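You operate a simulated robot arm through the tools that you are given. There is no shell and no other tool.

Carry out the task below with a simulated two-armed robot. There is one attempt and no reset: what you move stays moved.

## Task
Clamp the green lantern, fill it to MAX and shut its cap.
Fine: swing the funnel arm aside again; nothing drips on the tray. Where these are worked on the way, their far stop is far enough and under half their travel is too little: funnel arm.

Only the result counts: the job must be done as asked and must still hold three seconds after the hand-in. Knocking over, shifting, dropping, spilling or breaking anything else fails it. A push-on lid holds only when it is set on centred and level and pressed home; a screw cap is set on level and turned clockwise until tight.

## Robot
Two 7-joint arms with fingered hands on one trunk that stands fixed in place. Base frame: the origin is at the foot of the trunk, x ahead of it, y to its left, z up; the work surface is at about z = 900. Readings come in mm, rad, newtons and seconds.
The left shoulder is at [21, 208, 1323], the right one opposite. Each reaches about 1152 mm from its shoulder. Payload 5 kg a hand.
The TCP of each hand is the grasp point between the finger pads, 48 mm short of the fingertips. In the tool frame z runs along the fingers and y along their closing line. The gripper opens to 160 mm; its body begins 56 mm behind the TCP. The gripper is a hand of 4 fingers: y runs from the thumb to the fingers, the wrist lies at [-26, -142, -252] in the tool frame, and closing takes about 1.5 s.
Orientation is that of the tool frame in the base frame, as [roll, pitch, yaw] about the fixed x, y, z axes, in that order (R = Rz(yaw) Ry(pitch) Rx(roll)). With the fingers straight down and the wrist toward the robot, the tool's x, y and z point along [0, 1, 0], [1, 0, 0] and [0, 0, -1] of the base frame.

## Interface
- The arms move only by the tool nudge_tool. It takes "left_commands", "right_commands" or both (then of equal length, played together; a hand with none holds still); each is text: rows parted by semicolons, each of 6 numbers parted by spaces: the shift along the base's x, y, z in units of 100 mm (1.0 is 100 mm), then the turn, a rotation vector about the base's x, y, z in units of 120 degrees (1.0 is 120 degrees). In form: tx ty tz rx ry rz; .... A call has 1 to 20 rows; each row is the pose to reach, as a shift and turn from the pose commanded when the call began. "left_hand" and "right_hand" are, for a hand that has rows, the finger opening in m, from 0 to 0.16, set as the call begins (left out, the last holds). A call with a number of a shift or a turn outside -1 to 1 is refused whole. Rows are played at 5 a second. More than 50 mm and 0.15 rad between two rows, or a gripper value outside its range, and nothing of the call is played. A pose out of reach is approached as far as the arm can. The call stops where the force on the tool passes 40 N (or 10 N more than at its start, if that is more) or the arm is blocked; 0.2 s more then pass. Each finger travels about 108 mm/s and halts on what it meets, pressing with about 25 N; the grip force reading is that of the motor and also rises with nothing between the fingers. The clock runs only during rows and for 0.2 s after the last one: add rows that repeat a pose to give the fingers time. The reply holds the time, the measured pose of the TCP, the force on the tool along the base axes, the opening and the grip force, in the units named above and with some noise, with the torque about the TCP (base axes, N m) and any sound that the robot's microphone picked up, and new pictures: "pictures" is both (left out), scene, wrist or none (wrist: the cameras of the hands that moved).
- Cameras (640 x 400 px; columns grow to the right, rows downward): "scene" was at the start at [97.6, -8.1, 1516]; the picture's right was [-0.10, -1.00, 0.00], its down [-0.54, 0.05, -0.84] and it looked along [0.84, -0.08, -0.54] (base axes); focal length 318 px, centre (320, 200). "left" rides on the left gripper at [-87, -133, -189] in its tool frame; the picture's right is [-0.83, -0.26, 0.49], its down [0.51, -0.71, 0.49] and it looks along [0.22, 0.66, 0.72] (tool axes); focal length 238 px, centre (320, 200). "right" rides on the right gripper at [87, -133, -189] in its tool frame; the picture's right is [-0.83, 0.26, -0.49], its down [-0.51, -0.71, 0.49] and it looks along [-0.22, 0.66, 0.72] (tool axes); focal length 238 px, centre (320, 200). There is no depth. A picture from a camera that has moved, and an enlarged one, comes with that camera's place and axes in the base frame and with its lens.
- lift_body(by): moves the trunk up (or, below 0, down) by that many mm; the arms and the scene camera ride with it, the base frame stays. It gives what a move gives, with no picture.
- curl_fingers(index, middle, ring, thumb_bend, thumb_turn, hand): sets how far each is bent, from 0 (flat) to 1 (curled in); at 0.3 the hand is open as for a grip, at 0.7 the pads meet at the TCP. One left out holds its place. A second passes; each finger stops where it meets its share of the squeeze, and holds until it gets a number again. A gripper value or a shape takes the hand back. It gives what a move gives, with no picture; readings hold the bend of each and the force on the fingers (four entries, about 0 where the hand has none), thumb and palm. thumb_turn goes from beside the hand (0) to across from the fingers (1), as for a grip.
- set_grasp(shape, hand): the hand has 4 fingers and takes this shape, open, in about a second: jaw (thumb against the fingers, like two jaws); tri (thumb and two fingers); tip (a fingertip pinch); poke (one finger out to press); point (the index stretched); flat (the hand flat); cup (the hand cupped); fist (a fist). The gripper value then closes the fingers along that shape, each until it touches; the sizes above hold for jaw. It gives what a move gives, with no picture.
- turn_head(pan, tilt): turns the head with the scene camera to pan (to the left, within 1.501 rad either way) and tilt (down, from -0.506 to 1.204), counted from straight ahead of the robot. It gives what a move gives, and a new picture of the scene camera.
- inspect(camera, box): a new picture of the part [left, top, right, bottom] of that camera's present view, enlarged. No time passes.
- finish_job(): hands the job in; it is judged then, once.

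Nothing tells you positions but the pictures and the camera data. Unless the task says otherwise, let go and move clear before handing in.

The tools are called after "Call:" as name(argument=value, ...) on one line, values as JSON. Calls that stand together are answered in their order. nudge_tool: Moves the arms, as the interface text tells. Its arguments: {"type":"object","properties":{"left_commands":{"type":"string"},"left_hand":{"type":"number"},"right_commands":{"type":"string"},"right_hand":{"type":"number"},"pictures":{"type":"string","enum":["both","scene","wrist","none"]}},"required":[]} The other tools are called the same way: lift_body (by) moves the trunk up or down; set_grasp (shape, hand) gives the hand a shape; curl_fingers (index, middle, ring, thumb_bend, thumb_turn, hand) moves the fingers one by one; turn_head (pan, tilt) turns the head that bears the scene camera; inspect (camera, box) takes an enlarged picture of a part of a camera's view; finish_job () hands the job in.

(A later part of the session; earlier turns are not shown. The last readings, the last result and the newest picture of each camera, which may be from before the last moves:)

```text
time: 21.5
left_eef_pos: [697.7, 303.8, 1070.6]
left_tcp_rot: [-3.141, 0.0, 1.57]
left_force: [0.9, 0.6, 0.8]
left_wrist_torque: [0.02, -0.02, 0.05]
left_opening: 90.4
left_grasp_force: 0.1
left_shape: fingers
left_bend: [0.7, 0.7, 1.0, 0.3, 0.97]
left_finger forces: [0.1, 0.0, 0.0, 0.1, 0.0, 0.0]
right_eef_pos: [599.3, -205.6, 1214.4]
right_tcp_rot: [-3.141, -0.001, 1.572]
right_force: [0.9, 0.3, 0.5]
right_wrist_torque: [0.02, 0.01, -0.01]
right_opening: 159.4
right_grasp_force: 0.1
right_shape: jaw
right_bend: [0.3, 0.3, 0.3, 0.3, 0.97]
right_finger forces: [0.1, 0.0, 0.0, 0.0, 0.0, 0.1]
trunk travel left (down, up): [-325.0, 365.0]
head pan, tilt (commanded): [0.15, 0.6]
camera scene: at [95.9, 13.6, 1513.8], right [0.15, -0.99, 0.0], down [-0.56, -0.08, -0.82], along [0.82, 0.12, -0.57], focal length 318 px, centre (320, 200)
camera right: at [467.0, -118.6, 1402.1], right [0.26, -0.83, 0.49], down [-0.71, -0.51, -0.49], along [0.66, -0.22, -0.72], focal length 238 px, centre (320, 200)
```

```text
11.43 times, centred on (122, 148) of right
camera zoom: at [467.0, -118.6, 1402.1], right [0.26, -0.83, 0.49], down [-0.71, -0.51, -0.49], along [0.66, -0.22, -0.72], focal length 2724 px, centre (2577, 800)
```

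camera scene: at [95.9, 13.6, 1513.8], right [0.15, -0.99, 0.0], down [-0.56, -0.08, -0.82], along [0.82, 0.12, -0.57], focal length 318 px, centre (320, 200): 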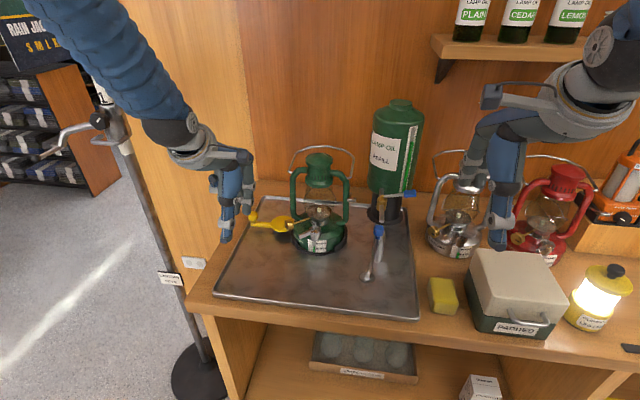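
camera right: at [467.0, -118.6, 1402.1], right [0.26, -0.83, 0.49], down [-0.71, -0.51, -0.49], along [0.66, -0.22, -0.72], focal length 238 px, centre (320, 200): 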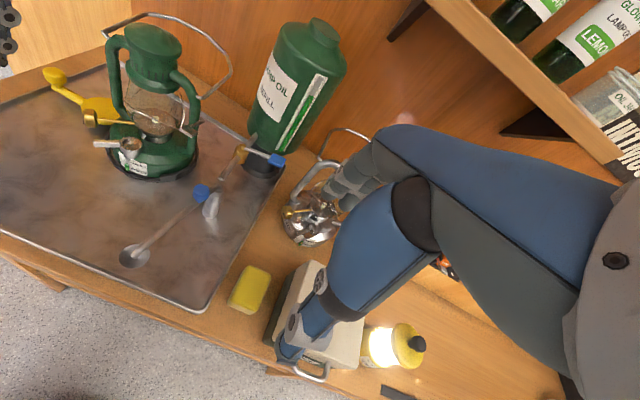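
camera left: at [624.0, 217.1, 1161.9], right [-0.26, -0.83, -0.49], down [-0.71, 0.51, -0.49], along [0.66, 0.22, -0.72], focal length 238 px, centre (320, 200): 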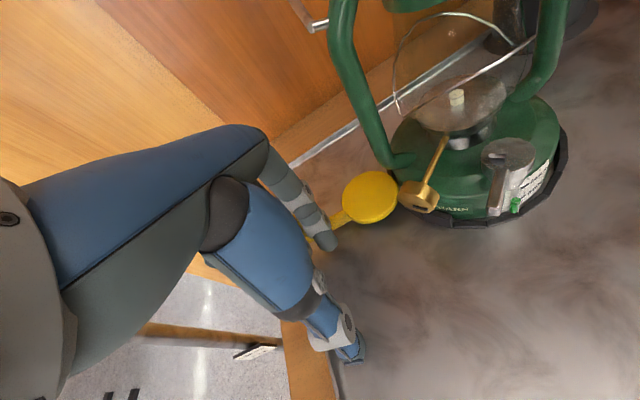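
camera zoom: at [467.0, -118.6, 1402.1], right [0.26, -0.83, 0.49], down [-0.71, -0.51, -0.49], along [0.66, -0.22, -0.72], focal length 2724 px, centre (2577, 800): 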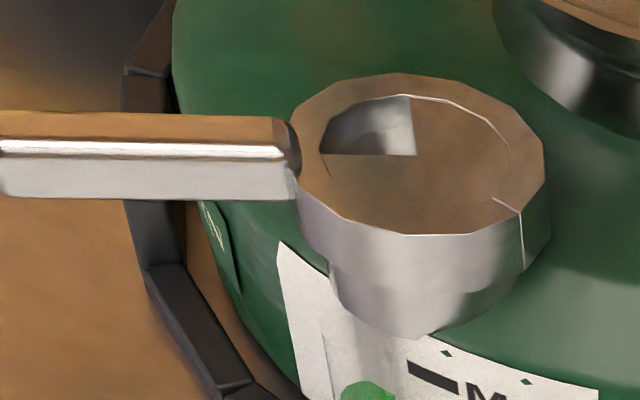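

Call:
inspect(camera="right", box=[116, 136, 140, 151])

Call:
inspect(camera="scene", box=[310, 230, 326, 240])

Call:
inspect(camera="right", box=[280, 195, 320, 225])

```text
16.00 times, centred on (128, 144) of right
camera zoom: at [467.0, -118.6, 1402.1], right [0.26, -0.83, 0.49], down [-0.71, -0.51, -0.49], along [0.66, -0.22, -0.72], focal length 3814 px, centre (3392, 1104)
```

zoom: 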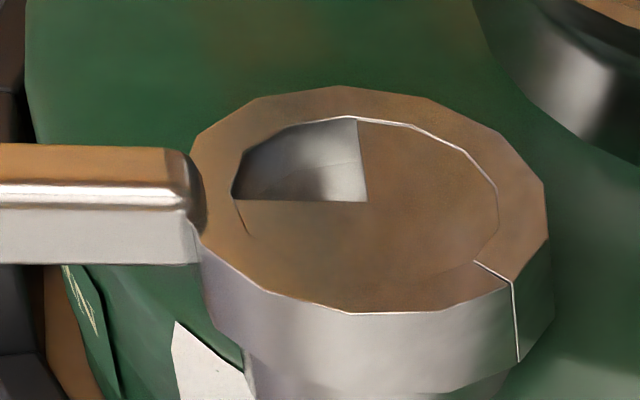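

```text
16.00 times, centred on (318, 235) of scene
camera zoom: at [95.9, 13.6, 1513.8], right [0.15, -0.99, 0.0], down [-0.56, -0.08, -0.82], along [0.82, 0.12, -0.57], focal length 5081 px, centre (352, -360)
```

zoom: 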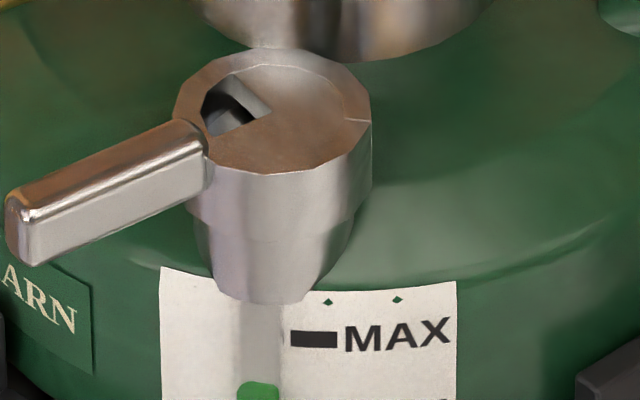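

```text
13.33 times, centred on (300, 210) of right
camera zoom: at [467.0, -118.6, 1402.1], right [0.26, -0.83, 0.49], down [-0.71, -0.51, -0.49], along [0.66, -0.22, -0.72], focal length 3178 px, centre (587, 67)
```

zoom: 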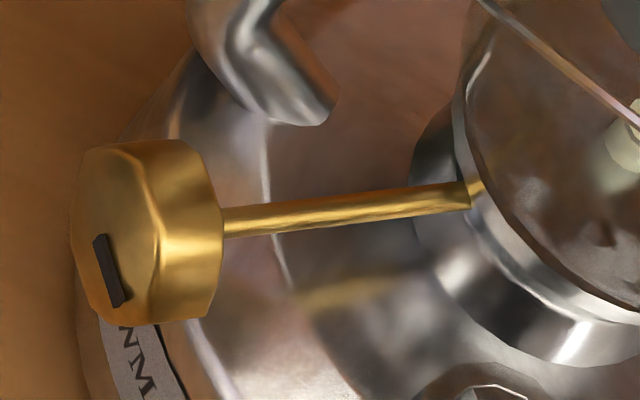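

The views show the window opening into a deep neck, so I take the cap to be open now. The funnel hole is at about (560, -18, 995) on an arm pivoting at about (720, -48), with its blue knob at (677, -39, 1042). I'll shape the right hand and approach that knob from its right side.

Call:
curl_fingers(hand="right", index=0.7, middle=1.0, ring=1.0, thumb_bend=0.3, thumb_turn=1.0)

Call:
nudge_tool(right_commands="0.2 0.35 0 0 0 0; 0.4 0.7 0 0 0 0; 0.6 0.9 0 0 0 0; 0.64 1.0 -0.2 0 0 0; 0.64 1.0 -0.5 0 0 0", pictures="both")

Call:
inspect(camera="right", box=[60, 130, 400, 340])

```text
time: 22.5
left_eef_pos: [699.2, 304.4, 1070.4]
left_tcp_rot: [-3.141, 0.001, 1.57]
left_force: [0.4, 0.4, 0.3]
left_wrist_torque: [-0.01, 0.01, -0.02]
left_opening: 90.6
left_grasp_force: 0.0
left_shape: fingers
left_bend: [0.7, 0.7, 1.0, 0.3, 0.97]
left_finger forces: [0.0, 0.0, 0.0, 0.0, 0.0, 0.0]
right_eef_pos: [600.9, -203.6, 1213.5]
right_tcp_rot: [3.141, 0.0, 1.571]
right_force: [-1.1, 0.7, -0.1]
right_wrist_torque: [-0.01, -0.03, 0.0]
right_opening: 90.7
right_grasp_force: 0.0
right_shape: fingers
right_bend: [0.7, 1.0, 1.0, 0.3, 0.97]
right_finger forces: [0.0, 0.0, 0.0, 0.0, 0.1, 0.1]
trunk travel left (down, up): [-325.0, 365.0]
head pan, tilt (commanded): [0.15, 0.6]
```

```text
time: 23.7
left_eef_pos: [699.6, 304.1, 1071.4]
left_tcp_rot: [-3.14, 0.001, 1.573]
left_force: [-0.4, -0.7, 0.0]
left_wrist_torque: [0.05, 0.04, 0.0]
left_opening: 90.5
left_grasp_force: 0.0
left_shape: fingers
left_bend: [0.7, 0.7, 1.0, 0.3, 0.97]
left_finger forces: [0.0, 0.1, 0.1, 0.1, 0.1, 0.1]
right_eef_pos: [665.2, -103.8, 1163.7]
right_tcp_rot: [-3.141, -0.001, 1.571]
right_force: [0.9, 0.1, 0.0]
right_wrist_torque: [0.03, 0.1, 0.02]
right_opening: 90.8
right_grasp_force: 0.1
right_shape: fingers
right_bend: [0.7, 1.0, 1.0, 0.3, 0.98]
right_finger forces: [0.1, 0.0, 0.1, 0.1, 0.1, 0.0]
trunk travel left (down, up): [-325.0, 365.0]
head pan, tilt (commanded): [0.15, 0.6]
camera scene: at [97.3, 13.5, 1513.7], right [0.15, -0.99, 0.0], down [-0.56, -0.08, -0.82], along [0.82, 0.12, -0.57], focal length 318 px, centre (320, 200)
camera right: at [532.2, -18.4, 1352.0], right [0.26, -0.83, 0.49], down [-0.71, -0.51, -0.49], along [0.66, -0.22, -0.72], focal length 238 px, centre (320, 200)
```

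scene: 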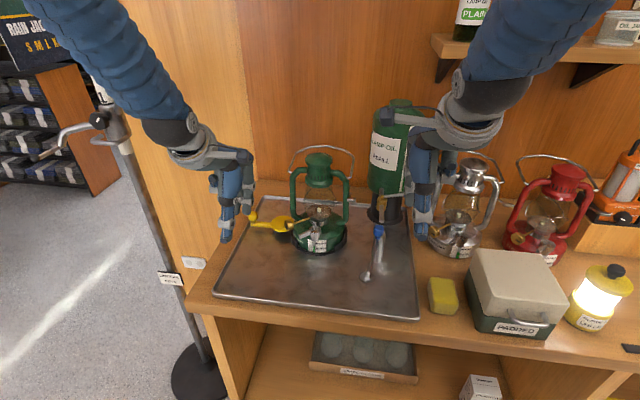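
right: 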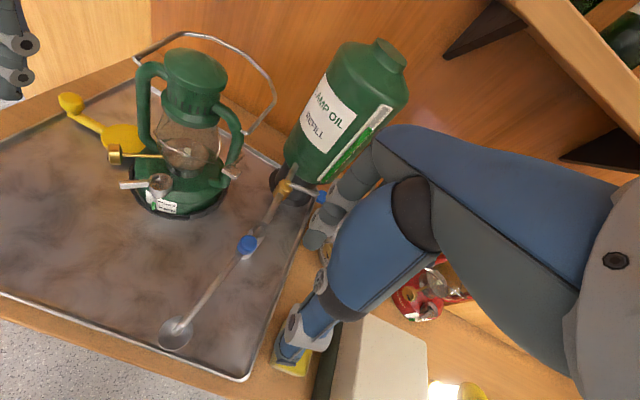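

```text
1.88 times, centred on (230, 235) of right
camera zoom: at [532.2, -18.4, 1352.0], right [0.26, -0.83, 0.49], down [-0.71, -0.51, -0.49], along [0.66, -0.22, -0.72], focal length 449 px, centre (489, 134)
```

zoom: 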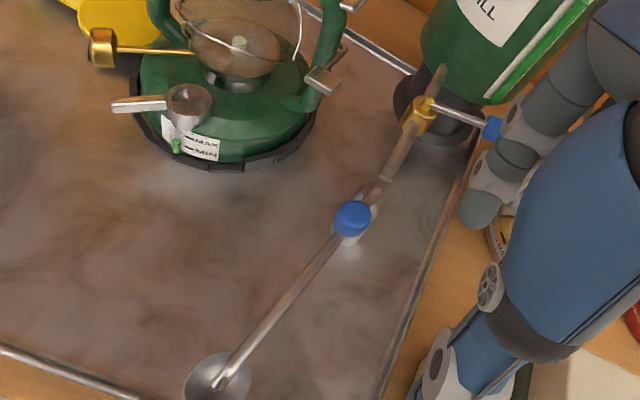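

Call:
nudge_tool(right_commands="-0.05 0.1 -0.1 0 0 0; -0.05 0.2 -0.3 0 0 0; -0.05 0.22 -0.55 0 0 0; -0.05 0.22 -0.75 0 0 0; -0.05 0.22 -0.87 0 0 0", pictures="both")

Call:
inspect(camera="right", box=[180, 130, 380, 290])

Call:
inspect(camera="scene", box=[320, 160, 450, 290])

```text
time: 24.9
left_eef_pos: [698.9, 304.6, 1071.1]
left_tcp_rot: [3.141, 0.0, 1.57]
left_force: [0.3, 0.8, -0.2]
left_wrist_torque: [-0.01, -0.01, 0.0]
left_opening: 90.8
left_grasp_force: 0.1
left_shape: fingers
left_bend: [0.7, 0.7, 1.0, 0.3, 0.97]
left_finger forces: [0.0, 0.1, 0.0, 0.0, 0.1, 0.0]
right_eef_pos: [658.6, -81.8, 1075.2]
right_tcp_rot: [-3.14, 0.0, 1.571]
right_force: [-0.1, -0.5, 0.7]
right_wrist_torque: [-0.02, 0.05, 0.02]
right_opening: 91.0
right_grasp_force: 0.0
right_shape: fingers
right_bend: [0.7, 1.0, 1.0, 0.3, 0.98]
right_finger forces: [0.0, 0.0, 0.0, 0.0, 0.0, 0.1]
trunk travel left (down, up): [-325.0, 365.0]
head pan, tilt (commanded): [0.15, 0.6]
camera scene: at [96.5, 13.9, 1513.7], right [0.15, -0.99, 0.0], down [-0.56, -0.08, -0.82], along [0.82, 0.12, -0.57], focal length 318 px, centre (320, 200)
camera right: at [525.6, 3.3, 1264.3], right [0.26, -0.83, 0.49], down [-0.71, -0.51, -0.49], along [0.66, -0.22, -0.72], focal length 238 px, centre (320, 200)
```

scene: 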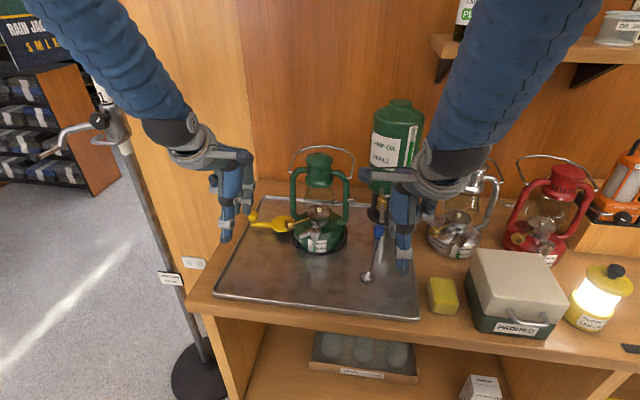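
right: 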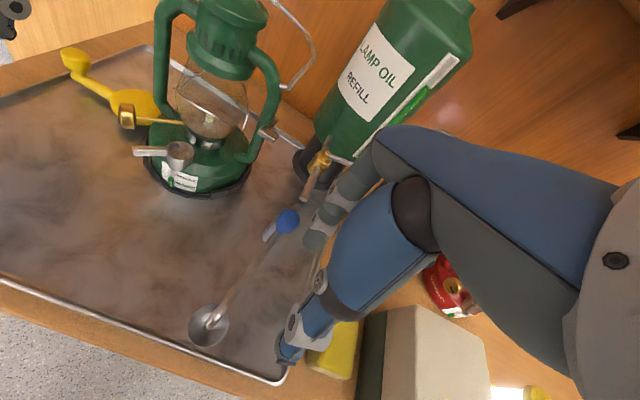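

```text
2.50 times, centred on (280, 210) of right
camera zoom: at [525.6, 3.3, 1264.3], right [0.26, -0.83, 0.49], down [-0.71, -0.51, -0.49], along [0.66, -0.22, -0.72], focal length 596 px, centre (420, 175)
```

zoom: 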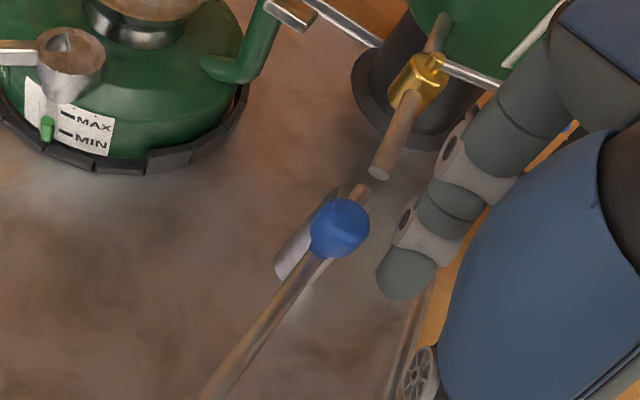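

```text
3.08 times, centred on (385, 225) of scene
camera zoom: at [96.5, 13.9, 1513.7], right [0.15, -0.99, 0.0], down [-0.56, -0.08, -0.82], along [0.82, 0.12, -0.57], focal length 977 px, centre (120, 123)
```

zoom: 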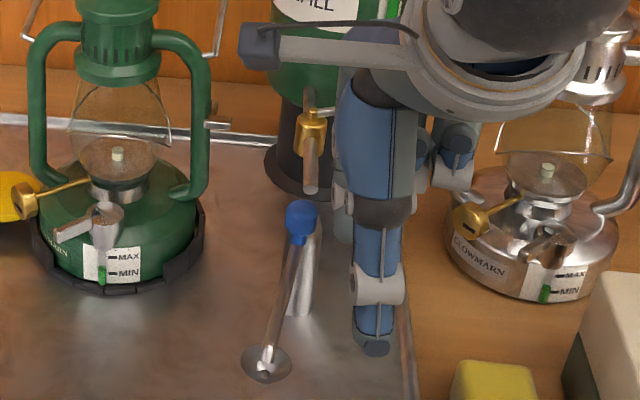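

The finger is beside the blue knob with a small gap. I'll push the knob along its arc, starting with the first half.

Call:
nudge_tool(right_commands="-0.01 0.08 0 0 0 0; -0.015 0.15 0 0 0 0; -0.025 0.22 0 0 0 0; -0.035 0.3 0 0 0 0; -0.025 0.37 0 0 0 0; -0.015 0.43 0 0 0 0", pictures="both")

Call:
inspect(camera="scene", box=[290, 160, 420, 290])

Call:
inspect(camera="right", box=[150, 130, 380, 310])

```text
time: 26.3
left_eef_pos: [698.9, 304.2, 1072.7]
left_tcp_rot: [-3.141, -0.001, 1.57]
left_force: [0.1, 0.2, -0.9]
left_wrist_torque: [0.0, 0.01, -0.01]
left_opening: 90.7
left_grasp_force: 0.0
left_shape: fingers
left_bend: [0.7, 0.7, 1.0, 0.3, 0.97]
left_finger forces: [0.0, 0.0, 0.1, 0.1, 0.0, 0.1]
right_eef_pos: [657.4, -39.5, 1074.4]
right_tcp_rot: [-3.142, 0.0, 1.57]
right_force: [-0.2, -0.6, -0.3]
right_wrist_torque: [-0.02, -0.01, 0.03]
right_opening: 91.0
right_grasp_force: 0.1
right_shape: fingers
right_bend: [0.7, 1.0, 1.0, 0.3, 0.98]
right_finger forces: [0.0, 0.0, 0.0, 0.0, 0.1, 0.0]
trunk travel left (down, up): [-325.0, 365.0]
head pan, tilt (commanded): [0.15, 0.6]
camera scene: at [96.3, 14.2, 1513.8], right [0.15, -0.99, 0.0], down [-0.56, -0.08, -0.82], along [0.82, 0.12, -0.57], focal length 318 px, centre (320, 200)
camera right: at [524.6, 47.3, 1264.2], right [0.26, -0.83, 0.49], down [-0.71, -0.51, -0.49], along [0.66, -0.22, -0.72], focal length 238 px, centre (320, 200)
```

scene: 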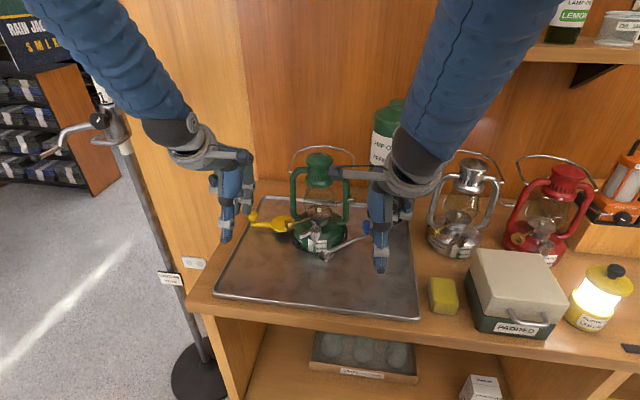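
right: 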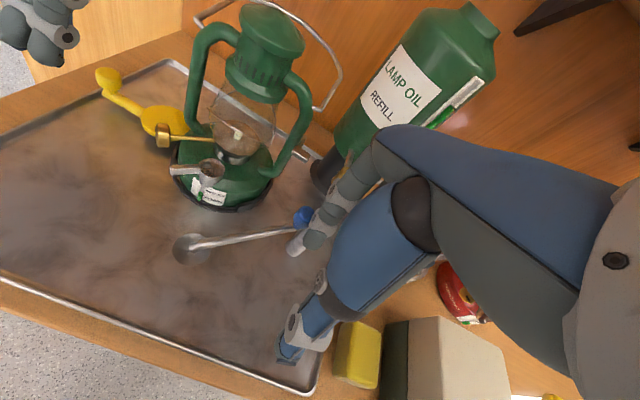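

```text
3.08 times, centred on (355, 225) of scene
camera zoom: at [96.3, 14.2, 1513.8], right [0.15, -0.99, 0.0], down [-0.56, -0.08, -0.82], along [0.82, 0.12, -0.57], focal length 977 px, centre (212, 123)
```

zoom: 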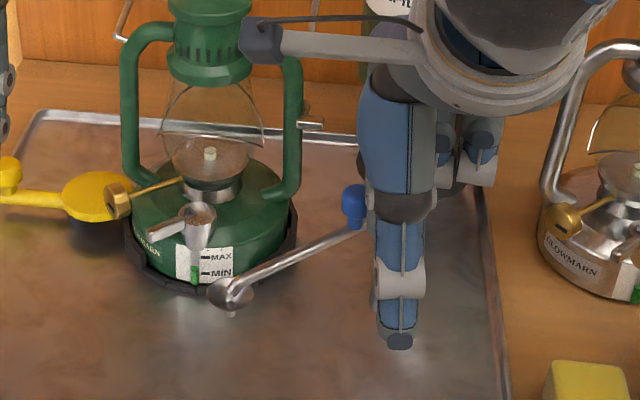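

```text
2.22 times, centred on (265, 220) of right
camera zoom: at [524.6, 47.3, 1264.2], right [0.26, -0.83, 0.49], down [-0.71, -0.51, -0.49], along [0.66, -0.22, -0.72], focal length 530 px, centre (442, 156)
```

zoom: 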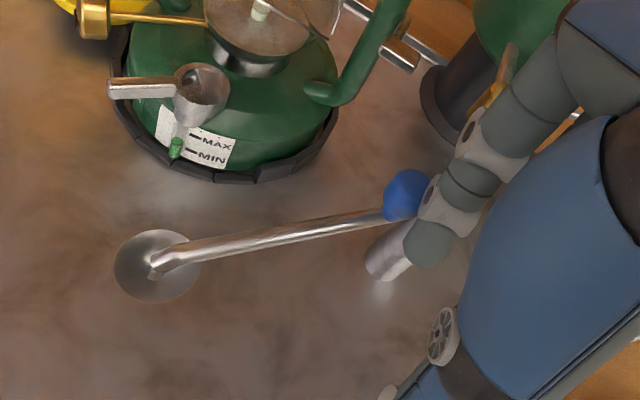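

The funnel arm follows nicely. I'll carry on along the arc.

Call:
nudge_tool(right_commands="0.02 0.06 0 0 0 0; 0.05 0.12 0 0 0 0; 0.09 0.17 0 0 0 0; 0.13 0.22 0 0 0 0", pictures="both")

Call:
inspect(camera="scene", box=[290, 160, 420, 290])

Call:
inspect(camera="right", box=[150, 130, 380, 310])

```text
time: 27.3
left_eef_pos: [699.0, 304.9, 1070.8]
left_tcp_rot: [3.141, 0.0, 1.57]
left_force: [-0.3, -0.1, -0.5]
left_wrist_torque: [0.01, 0.02, 0.01]
left_opening: 90.7
left_grasp_force: 0.0
left_shape: fingers
left_bend: [0.7, 0.7, 1.0, 0.3, 0.97]
left_finger forces: [0.1, 0.0, 0.0, 0.1, 0.0, 0.1]
right_eef_pos: [670.2, -17.3, 1075.4]
right_tcp_rot: [3.141, 0.0, 1.571]
right_force: [-0.3, -0.2, -0.4]
right_wrist_torque: [0.04, 0.03, 0.02]
right_opening: 90.7
right_grasp_force: 0.1
right_shape: fingers
right_bend: [0.7, 1.0, 1.0, 0.3, 0.98]
right_finger forces: [0.0, 0.1, 0.1, 0.1, 0.0, 0.1]
trunk travel left (down, up): [-325.0, 365.0]
head pan, tilt (commanded): [0.15, 0.6]
camera scene: at [96.8, 13.6, 1513.7], right [0.15, -0.99, 0.0], down [-0.56, -0.08, -0.82], along [0.82, 0.12, -0.57], focal length 318 px, centre (320, 200)
camera right: at [537.9, 68.5, 1264.9], right [0.26, -0.83, 0.49], down [-0.71, -0.51, -0.49], along [0.66, -0.22, -0.72], focal length 238 px, centre (320, 200)
```

scene: 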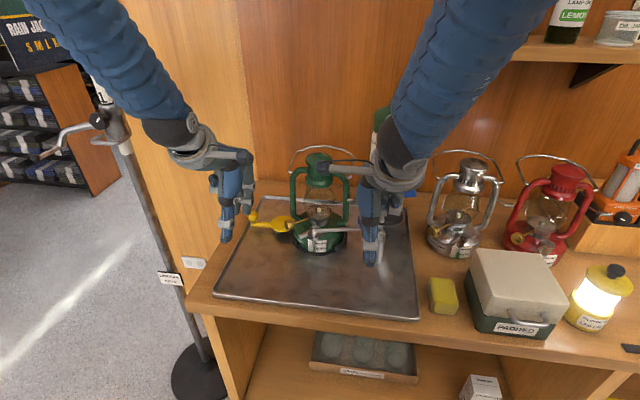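
right: 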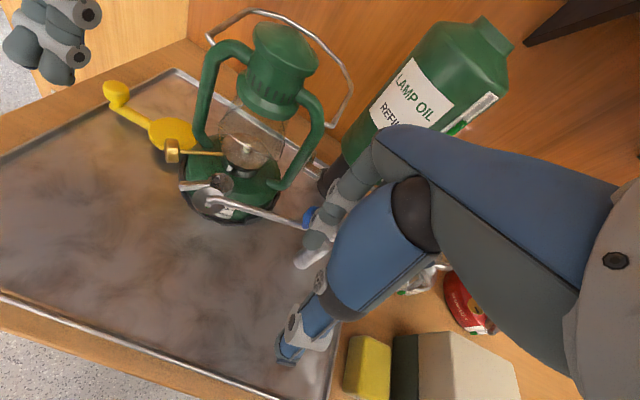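

```text
3.08 times, centred on (355, 225) of scene
camera zoom: at [96.8, 13.6, 1513.7], right [0.15, -0.99, 0.0], down [-0.56, -0.08, -0.82], along [0.82, 0.12, -0.57], focal length 977 px, centre (212, 123)
```

zoom: 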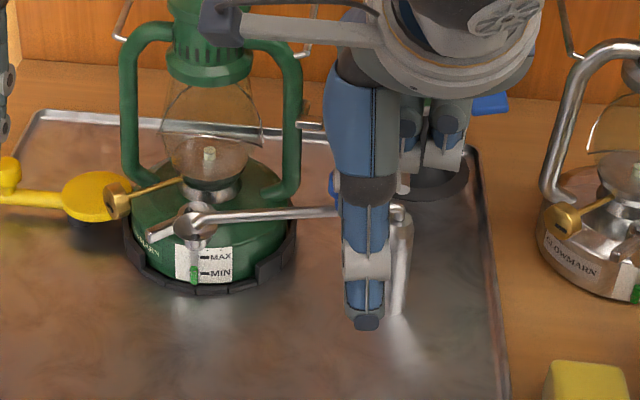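

```text
2.22 times, centred on (265, 220) of right
camera zoom: at [537.9, 68.5, 1264.9], right [0.26, -0.83, 0.49], down [-0.71, -0.51, -0.49], along [0.66, -0.22, -0.72], focal length 530 px, centre (442, 156)
```

zoom: 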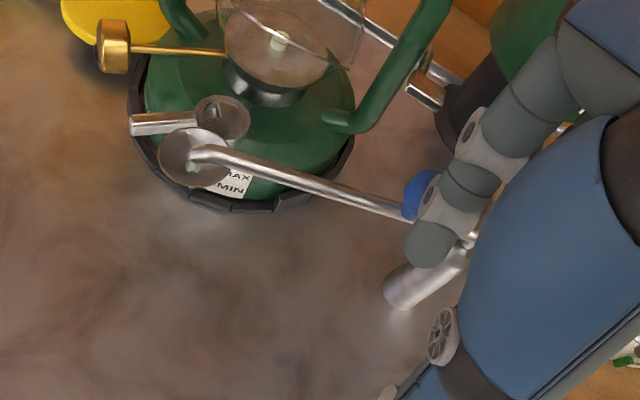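

The funnel is nearly over the filler. I'll push gently to the far stop.

Call:
nudge_tool(right_commands="0.04 0.03 0 0 0 0; 0.08 0.06 0 0 0 0; 0.11 0.08 0 0 0 0; 0.14 0.095 0 0 0 0", pictures="both")

Call:
inspect(camera="scene", box=[290, 180, 400, 280])

Call:
inspect(camera="right", box=[150, 130, 380, 310])

```text
time: 28.3
left_eef_pos: [699.8, 304.2, 1072.1]
left_tcp_rot: [-3.14, -0.001, 1.57]
left_force: [0.3, -0.7, 0.1]
left_wrist_torque: [0.01, 0.0, -0.01]
left_opening: 90.5
left_grasp_force: 0.0
left_shape: fingers
left_bend: [0.7, 0.7, 1.0, 0.3, 0.97]
left_finger forces: [0.0, 0.0, 0.1, 0.0, 0.0, 0.0]
right_eef_pos: [683.7, -7.7, 1076.1]
right_tcp_rot: [3.142, -0.001, 1.571]
right_force: [-3.5, 0.1, 1.4]
right_wrist_torque: [0.0, 0.0, -0.01]
right_opening: 87.8
right_grasp_force: 1.0
right_shape: fingers
right_bend: [0.7, 1.0, 1.0, 0.3, 0.98]
right_finger forces: [2.9, 0.0, 0.1, 0.0, 0.0, 0.1]
trunk travel left (down, up): [-325.0, 365.0]
head pan, tilt (commanded): [0.15, 0.6]
camera scene: at [95.9, 13.7, 1513.8], right [0.15, -0.99, 0.0], down [-0.56, -0.08, -0.82], along [0.82, 0.12, -0.57], focal length 318 px, centre (320, 200)
camera right: at [551.2, 78.6, 1264.8], right [0.26, -0.83, 0.49], down [-0.71, -0.51, -0.49], along [0.66, -0.22, -0.72], focal length 238 px, centre (320, 200)
```

scene: 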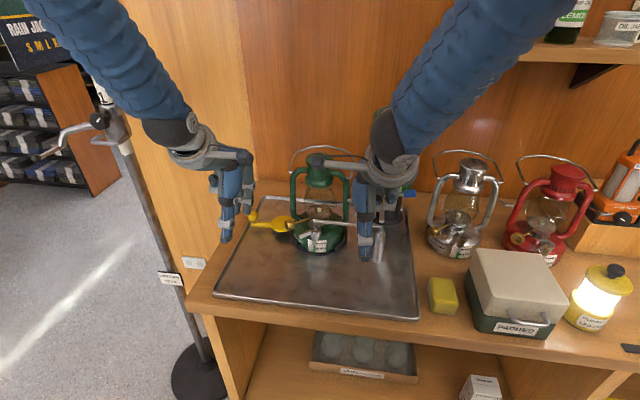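
right: 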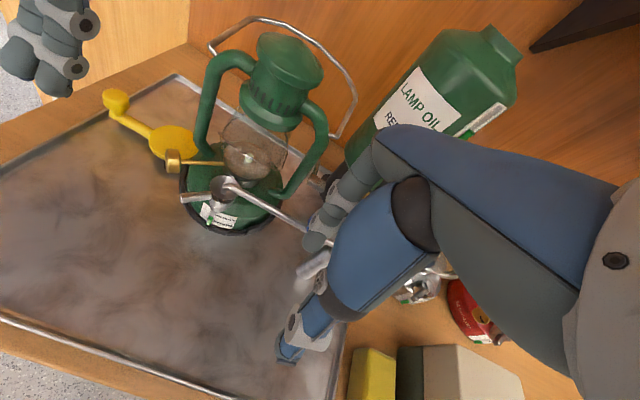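

```text
4.00 times, centred on (345, 230) of scene
camera zoom: at [95.9, 13.7, 1513.8], right [0.15, -0.99, 0.0], down [-0.56, -0.08, -0.82], along [0.82, 0.12, -0.57], focal length 1270 px, centre (220, 80)
```

zoom: 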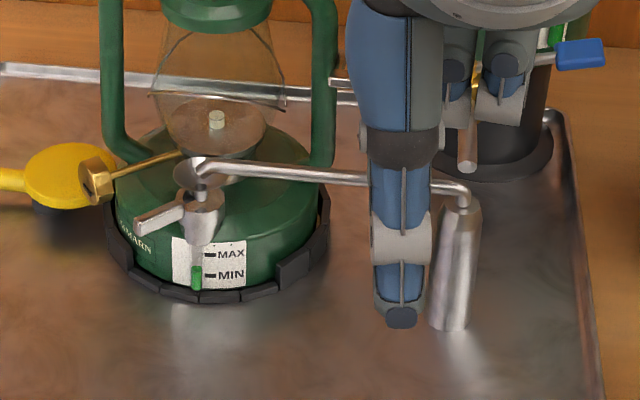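

```text
2.22 times, centred on (265, 220) of right
camera zoom: at [551.2, 78.6, 1264.8], right [0.26, -0.83, 0.49], down [-0.71, -0.51, -0.49], along [0.66, -0.22, -0.72], focal length 530 px, centre (442, 156)
```

zoom: 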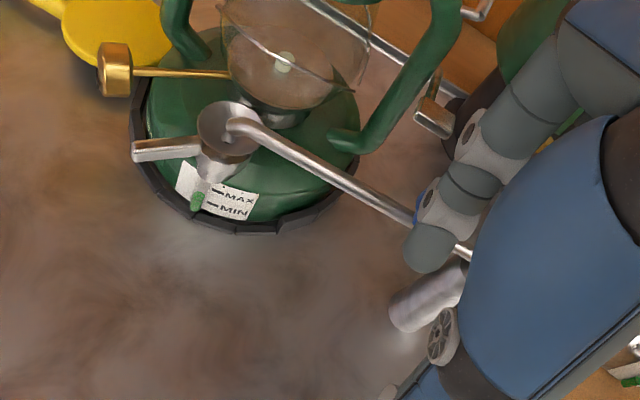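

Force has risen to 3 N, which suggests the stop. I'll check how the funnel spout lines up with the filler window.

Call:
inspect(camera="scene", box=[325, 208, 350, 245])

Call:
inspect(camera="right", box=[195, 165, 255, 225])

Call:
inspect(camera="scene", box=[300, 205, 350, 245])

```text
10.81 times, centred on (338, 226) of scene
camera zoom: at [95.9, 13.7, 1513.8], right [0.15, -0.99, 0.0], down [-0.56, -0.08, -0.82], along [0.82, 0.12, -0.57], focal length 3433 px, centre (131, -86)
```

zoom: 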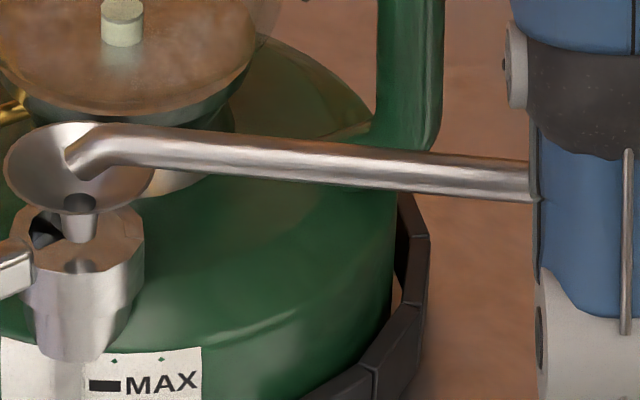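

```text
6.67 times, centred on (225, 195) of right
camera zoom: at [551.2, 78.6, 1264.8], right [0.26, -0.83, 0.49], down [-0.71, -0.51, -0.49], along [0.66, -0.22, -0.72], focal length 1589 px, centre (953, 233)
```

zoom: 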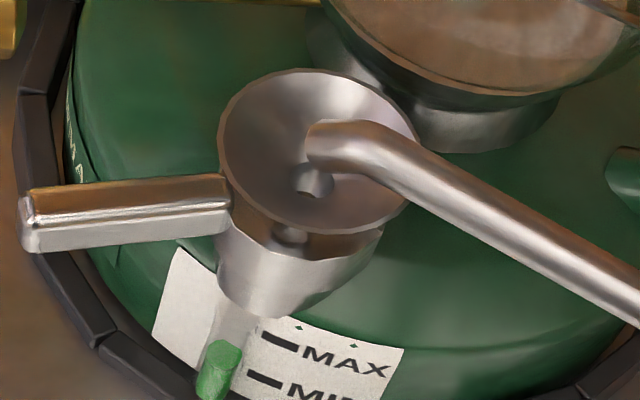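

```text
10.00 times, centred on (325, 225) of scene
camera zoom: at [95.9, 13.7, 1513.8], right [0.15, -0.99, 0.0], down [-0.56, -0.08, -0.82], along [0.82, 0.12, -0.57], focal length 3176 px, centre (270, -50)
```

zoom: 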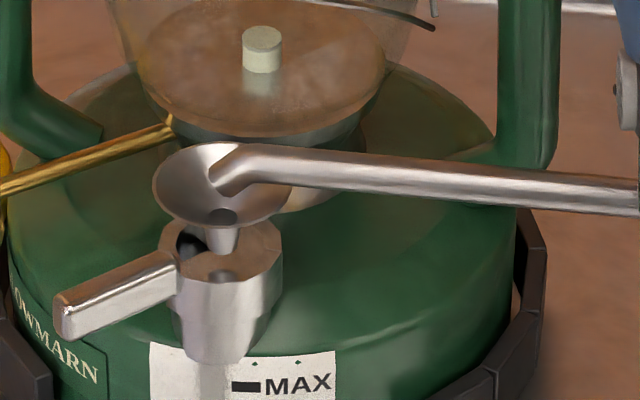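

Call:
inspect(camera="scene", box=[313, 224, 329, 236])

Call:
inspect(camera="right", box=[210, 175, 240, 205])

Call:
inspect(camera="left", box=[440, 180, 600, 320])

```text
16.00 times, centred on (321, 230) of scene
camera zoom: at [95.9, 13.7, 1513.8], right [0.15, -0.99, 0.0], down [-0.56, -0.08, -0.82], along [0.82, 0.12, -0.57], focal length 5081 px, centre (304, -280)
```

zoom: 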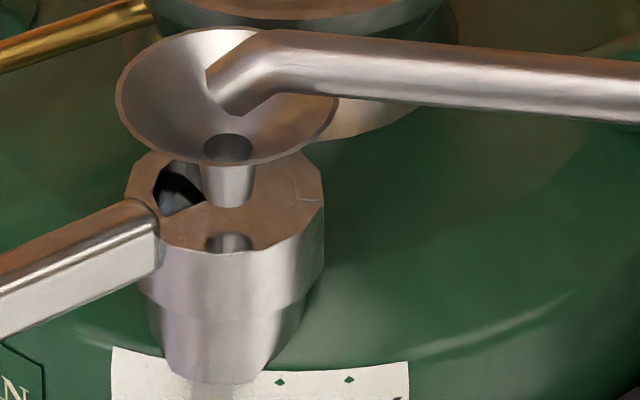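

```text
13.33 times, centred on (225, 190) of right
camera zoom: at [551.2, 78.6, 1264.8], right [0.26, -0.83, 0.49], down [-0.71, -0.51, -0.49], along [0.66, -0.22, -0.72], focal length 3178 px, centre (1587, 333)
```

zoom: 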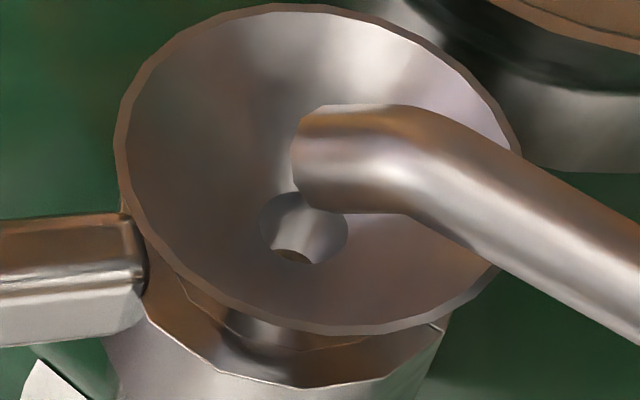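

```text
2.86 times, centred on (520, 250) of left
camera zoom: at [565.2, 216.9, 1261.6], right [-0.26, -0.83, -0.49], down [-0.71, 0.51, -0.49], along [0.66, 0.22, -0.72], focal length 681 px, centre (-251, 57)
```

zoom: 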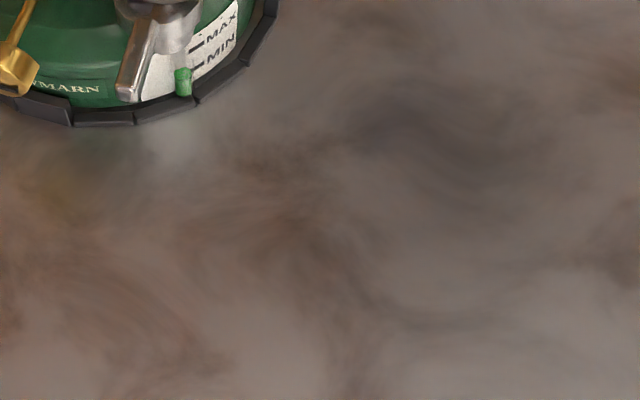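

The arm is at its far stop, and the spout hangs 3 mm above the cap, about 7 mm toward the robot from the cap's centre. The window is a quarter turn away from the spout, so the cap is shut now. It must be turned counterclockwise about 90° to open and turned back afterwards. I'll retract the right hand, then set the left hand to point straight down.

Call:
nudge_tool(left_commands="-0.2 0 0.3 0 0 0; -0.5 -0.1 0.6 0 0 0; -0.8 -0.2 0.9 0 0 0; -1.0 -0.3 1.0 0 0 0; -1.0 -0.3 1.0 0 0 0", right_commands="-0.2 -0.05 0 0 0 0; -0.4 -0.1 0.1 0 0 0; -0.45 -0.4 0.5 0 0 0; -0.45 -0.8 0.9 0 0 0; -0.45 -1.0 1.0 0 0 0", pictures="none")

Call:
set_grasp(hand="left", shape="point")

Call:
nudge_tool(left_commands="0 0 0 0 0.06 0; 0 0 0 0 0.12 0; 0 0 0 0 0.18 0; 0 0 0 0 0.24 0; 0 0 0 0 0.3 0; 0 0 0 0 0.36 0; 0 0 0 0 0.417 0", pictures="both")

```text
refused: row 3 steps farther than a row can; nothing moved
```

```text
time: 29.2
left_eef_pos: [698.5, 305.1, 1071.0]
left_tcp_rot: [-3.14, -0.001, 1.572]
left_force: [-0.1, -0.3, -0.4]
left_wrist_torque: [0.01, 0.01, 0.01]
left_opening: 153.4
left_grasp_force: 0.0
left_shape: point
left_bend: [0.19, 1.0, 1.0, 0.99, 0.87]
left_finger forces: [0.1, 0.1, 0.1, 0.1, 0.0, 0.1]
right_eef_pos: [683.8, -6.3, 1075.0]
right_tcp_rot: [3.141, 0.0, 1.571]
right_force: [-2.9, 0.1, 2.0]
right_wrist_torque: [0.0, 0.01, 0.06]
right_opening: 87.5
right_grasp_force: 1.3
right_shape: fingers
right_bend: [0.7, 1.0, 1.0, 0.3, 0.98]
right_finger forces: [3.4, 0.1, 0.1, 0.1, 0.0, 0.0]
trunk travel left (down, up): [-325.0, 365.0]
head pan, tilt (commanded): [0.15, 0.6]
```

```text
time: 30.8
left_eef_pos: [699.2, 303.9, 1069.8]
left_tcp_rot: [-2.265, -0.001, 1.571]
left_force: [0.6, -0.1, 0.4]
left_wrist_torque: [-0.02, 0.03, 0.02]
left_opening: 153.7
left_grasp_force: 0.1
left_shape: point
left_bend: [0.19, 1.0, 1.0, 0.99, 0.87]
left_finger forces: [0.0, 0.1, 0.0, 0.0, 0.0, 0.0]
right_eef_pos: [685.7, -7.5, 1074.8]
right_tcp_rot: [3.142, 0.001, 1.571]
right_force: [-2.4, 0.9, 2.1]
right_wrist_torque: [0.01, 0.1, 0.06]
right_opening: 86.7
right_grasp_force: 2.6
right_shape: fingers
right_bend: [0.7, 1.0, 1.0, 0.3, 0.98]
right_finger forces: [3.9, 0.0, 0.1, 0.0, 0.1, 0.0]
trunk travel left (down, up): [-325.0, 365.0]
head pan, tilt (commanded): [0.15, 0.6]
camera scene: at [97.1, 14.3, 1513.7], right [0.15, -0.99, 0.0], down [-0.56, -0.08, -0.82], along [0.82, 0.12, -0.57], focal length 318 px, centre (320, 200)
camera left: at [758.5, 216.8, 1294.0], right [-0.54, -0.83, -0.11], down [-0.83, 0.51, 0.23], along [-0.14, 0.22, -0.97], focal length 238 px, centre (320, 200)
```

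scene: 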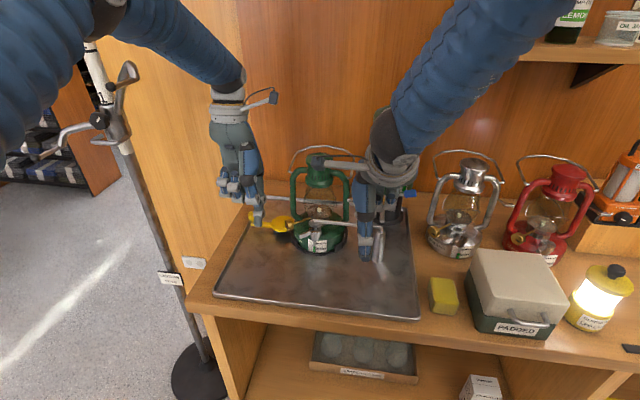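
left: 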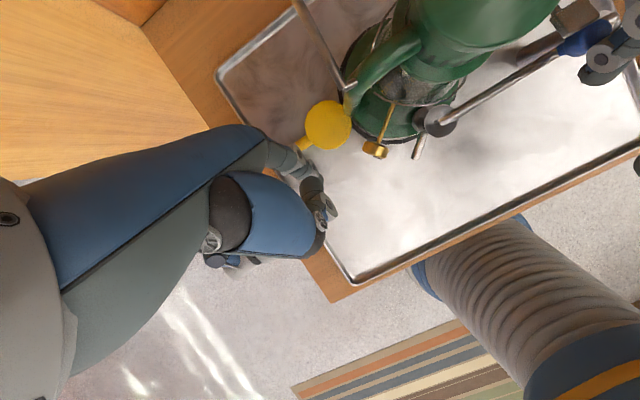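

Call:
inspect(camera="scene", box=[200, 90, 330, 260])

Call:
inspect(camera="left", box=[240, 60, 480, 280])

```text
2.35 times, centred on (265, 175) of scene
camera zoom: at [97.1, 14.3, 1513.7], right [0.15, -0.99, 0.0], down [-0.56, -0.08, -0.82], along [0.82, 0.12, -0.57], focal length 747 px, centre (449, 259)
```

zoom: 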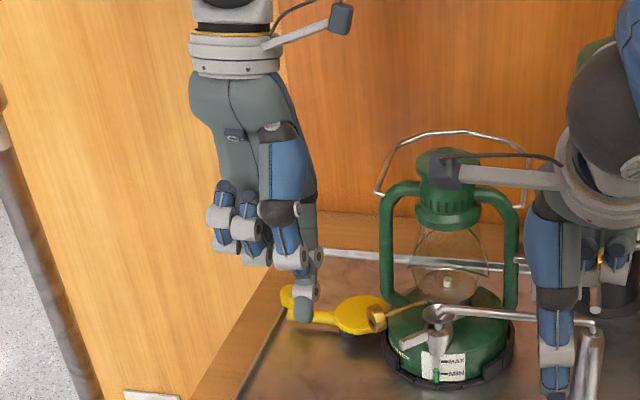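

```text
1.82 times, centred on (360, 170) of left
camera zoom: at [758.5, 216.8, 1294.0], right [-0.54, -0.83, -0.11], down [-0.83, 0.51, 0.23], along [-0.14, 0.22, -0.97], focal length 433 px, centre (247, 254)
```

zoom: 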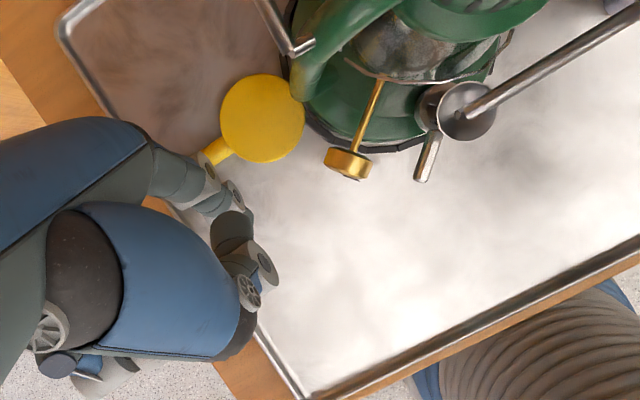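

Call:
inspect(camera="left", box=[405, 85, 465, 165])

```text
5.00 times, centred on (435, 125) of left
camera zoom: at [758.5, 216.8, 1294.0], right [-0.54, -0.83, -0.11], down [-0.83, 0.51, 0.23], along [-0.14, 0.22, -0.97], focal length 1192 px, centre (-255, 575)
```

zoom: 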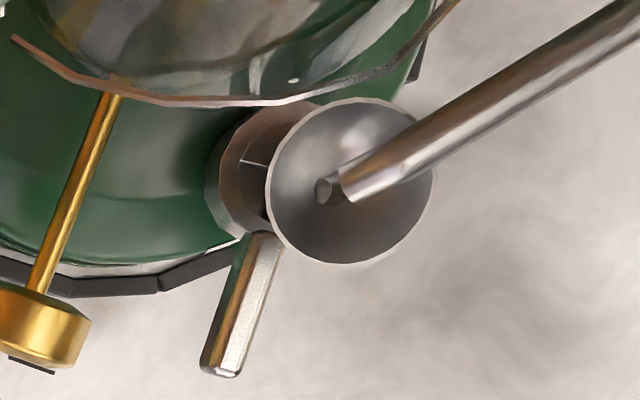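

I have a good top view now. I'll retract the right hand clear and bring the left pointing finger above and to the left of the cap lever.

Call:
nudge_tool(left_commands="0 0 0.3 0 0 0; 0 0 0.7 0 0 0; -0.2 -0.2 0.95 0 0 0; -0.4 -0.5 0.95 0 0 0; -0.6 -0.75 0.95 0 0 0; -0.72 -0.95 0.9 0 0 0", right_commands="-0.2 -0.05 0 0 0 0; -0.4 -0.1 0.1 0 0 0; -0.45 -0.35 0.45 0 0 0; -0.45 -0.6 0.8 0 0 0; -0.45 -0.85 1.0 0 0 0; -0.45 -1.0 1.0 0 0 0", pictures="both")

Call:
inspect(camera="scene", box=[220, 110, 400, 260])

Call:
inspect(camera="left", box=[240, 60, 480, 280])

```text
time: 32.2
left_eef_pos: [625.8, 208.5, 1163.1]
left_tcp_rot: [-2.268, -0.002, 1.569]
left_force: [0.3, -0.2, 0.4]
left_wrist_torque: [0.07, 0.0, -0.08]
left_opening: 153.7
left_grasp_force: 0.1
left_shape: point
left_bend: [0.19, 1.0, 1.0, 0.99, 0.87]
left_finger forces: [0.0, 0.0, 0.0, 0.0, 0.0, 0.0]
right_eef_pos: [641.1, -110.2, 1174.4]
right_tcp_rot: [-3.141, -0.003, 1.569]
right_force: [-0.4, -0.9, -0.1]
right_wrist_torque: [0.09, 0.01, 0.03]
right_opening: 90.7
right_grasp_force: 0.1
right_shape: fingers
right_bend: [0.7, 1.0, 1.0, 0.3, 0.98]
right_finger forces: [0.1, 0.0, 0.0, 0.0, 0.0, 0.0]
trunk travel left (down, up): [-325.0, 365.0]
head pan, tilt (commanded): [0.15, 0.6]
camera scene: at [96.6, 12.2, 1513.7], right [0.15, -0.99, 0.0], down [-0.56, -0.08, -0.82], along [0.82, 0.12, -0.57], focal length 318 px, centre (320, 200)
camera right: at [507.2, -24.2, 1363.0], right [0.26, -0.84, 0.49], down [-0.71, -0.51, -0.49], along [0.66, -0.22, -0.72], focal length 238 px, centre (320, 200)
camera left: at [685.5, 120.6, 1386.1], right [-0.54, -0.83, -0.11], down [-0.83, 0.51, 0.23], along [-0.13, 0.22, -0.97], focal length 238 px, centre (320, 200)
```

scene: 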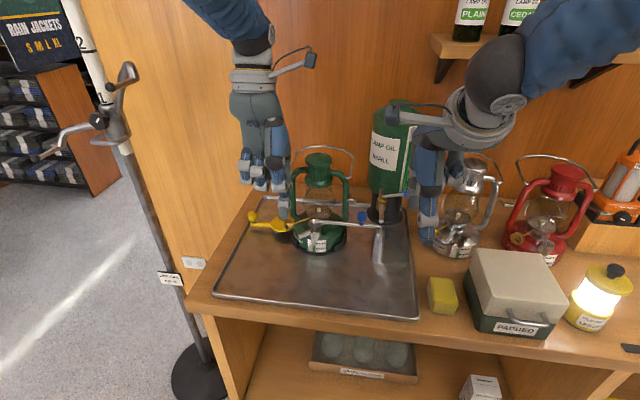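
right: 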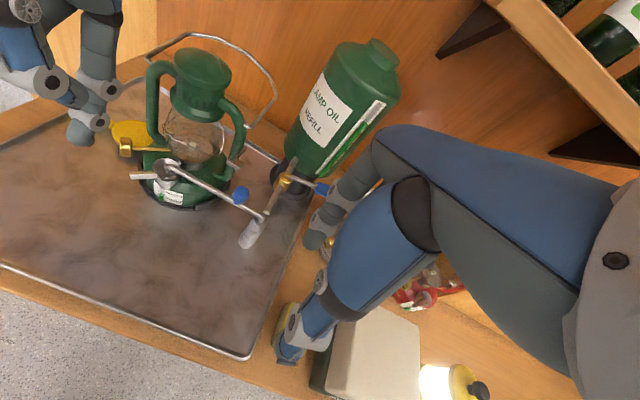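
left: 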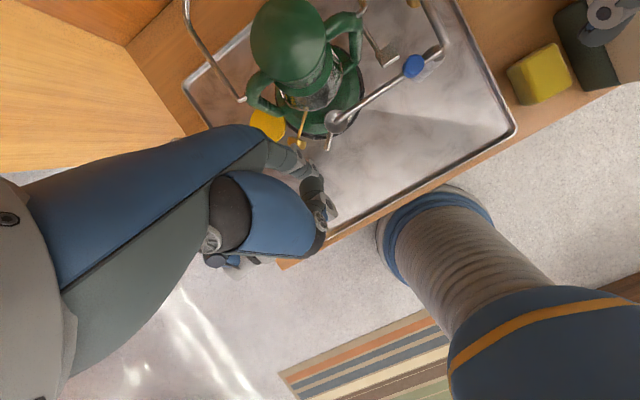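

```text
2.67 times, centred on (310, 185) of scene
camera zoom: at [96.6, 12.2, 1513.7], right [0.15, -0.99, 0.0], down [-0.56, -0.08, -0.82], along [0.82, 0.12, -0.57], focal length 847 px, centre (347, 240)
```

zoom: 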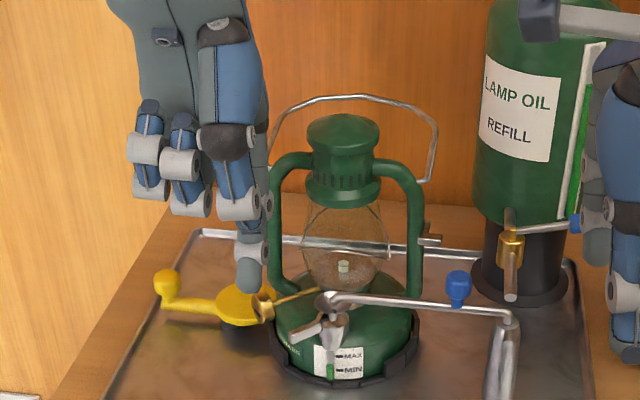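

```text
1.82 times, centred on (360, 170) of left
camera zoom: at [685.5, 120.6, 1386.1], right [-0.54, -0.83, -0.11], down [-0.83, 0.51, 0.23], along [-0.13, 0.22, -0.97], focal length 433 px, centre (247, 254)
```

zoom: 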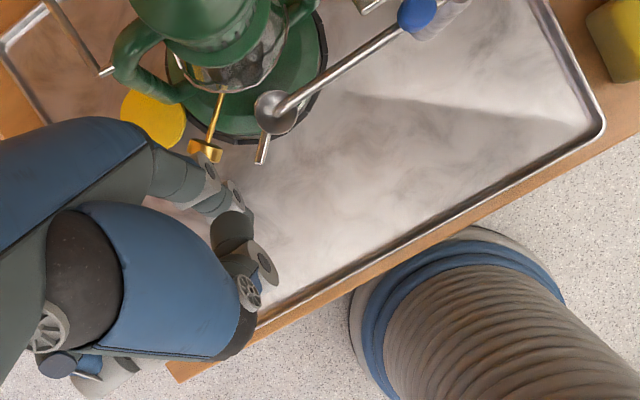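

Call:
curl_fingers(hand="left", index=0.0)

Call:
inspect(camera="scene", box=[220, 110, 400, 260])

Call:
inspect(camera="right", box=[0, 0, 260, 240])

Call:
inspect(camera="left", box=[240, 60, 480, 280])

```text
time: 33.2
left_eef_pos: [626.1, 209.2, 1160.4]
left_tcp_rot: [-2.268, 0.0, 1.57]
left_force: [0.1, 0.1, -0.4]
left_wrist_torque: [0.0, -0.01, 0.01]
left_opening: 90.7
left_grasp_force: 0.0
left_shape: fingers
left_bend: [0.0, 1.0, 1.0, 0.99, 0.87]
left_finger forces: [0.0, 0.0, 0.0, 0.0, 0.0, 0.0]
right_eef_pos: [640.7, -108.7, 1174.1]
right_tcp_rot: [3.141, -0.002, 1.571]
right_force: [0.1, -0.1, -0.1]
right_wrist_torque: [0.02, 0.03, 0.02]
right_opening: 90.7
right_grasp_force: 0.1
right_shape: fingers
right_bend: [0.7, 1.0, 1.0, 0.3, 0.97]
right_finger forces: [0.0, 0.1, 0.1, 0.0, 0.0, 0.0]
trunk travel left (down, up): [-325.0, 365.0]
head pan, tilt (commanded): [0.15, 0.6]
```

```text
2.67 times, centred on (310, 185) of scene
camera zoom: at [96.4, 13.7, 1513.8], right [0.15, -0.99, 0.0], down [-0.56, -0.08, -0.82], along [0.82, 0.12, -0.57], focal length 847 px, centre (347, 240)
```

zoom: 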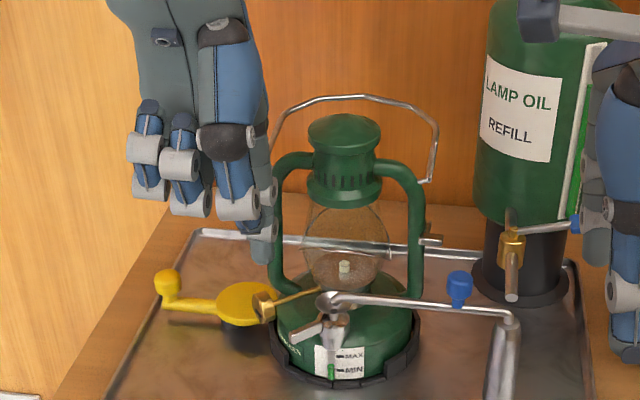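

```text
1.67 times, centred on (130, 120) of right
camera zoom: at [507.2, -22.6, 1363.0], right [0.26, -0.83, 0.49], down [-0.71, -0.51, -0.49], along [0.66, -0.22, -0.72], focal length 397 px, centre (637, 333)
```

zoom: 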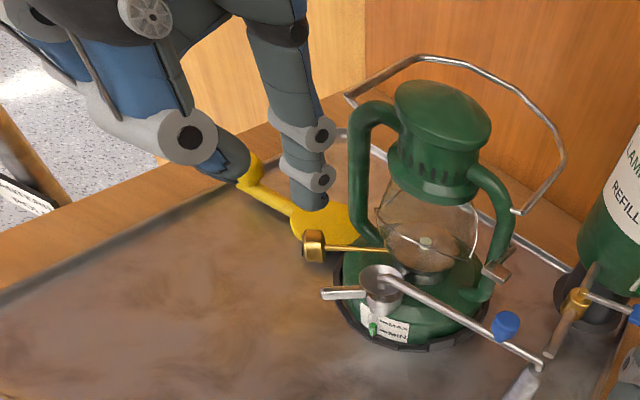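

```text
1.82 times, centred on (360, 170) of left
camera zoom: at [685.6, 122.2, 1385.9], right [-0.54, -0.83, -0.11], down [-0.83, 0.51, 0.23], along [-0.13, 0.22, -0.97], focal length 433 px, centre (247, 254)
```

zoom: 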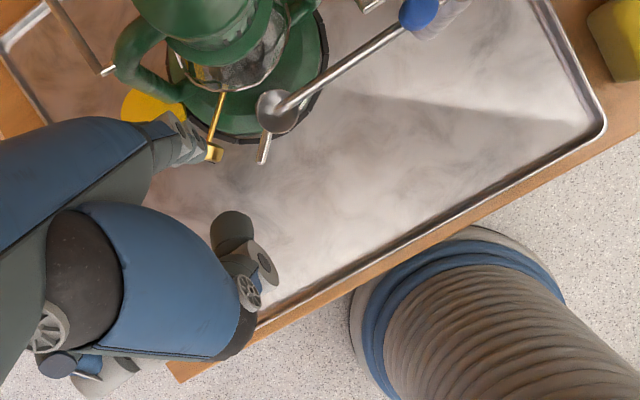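

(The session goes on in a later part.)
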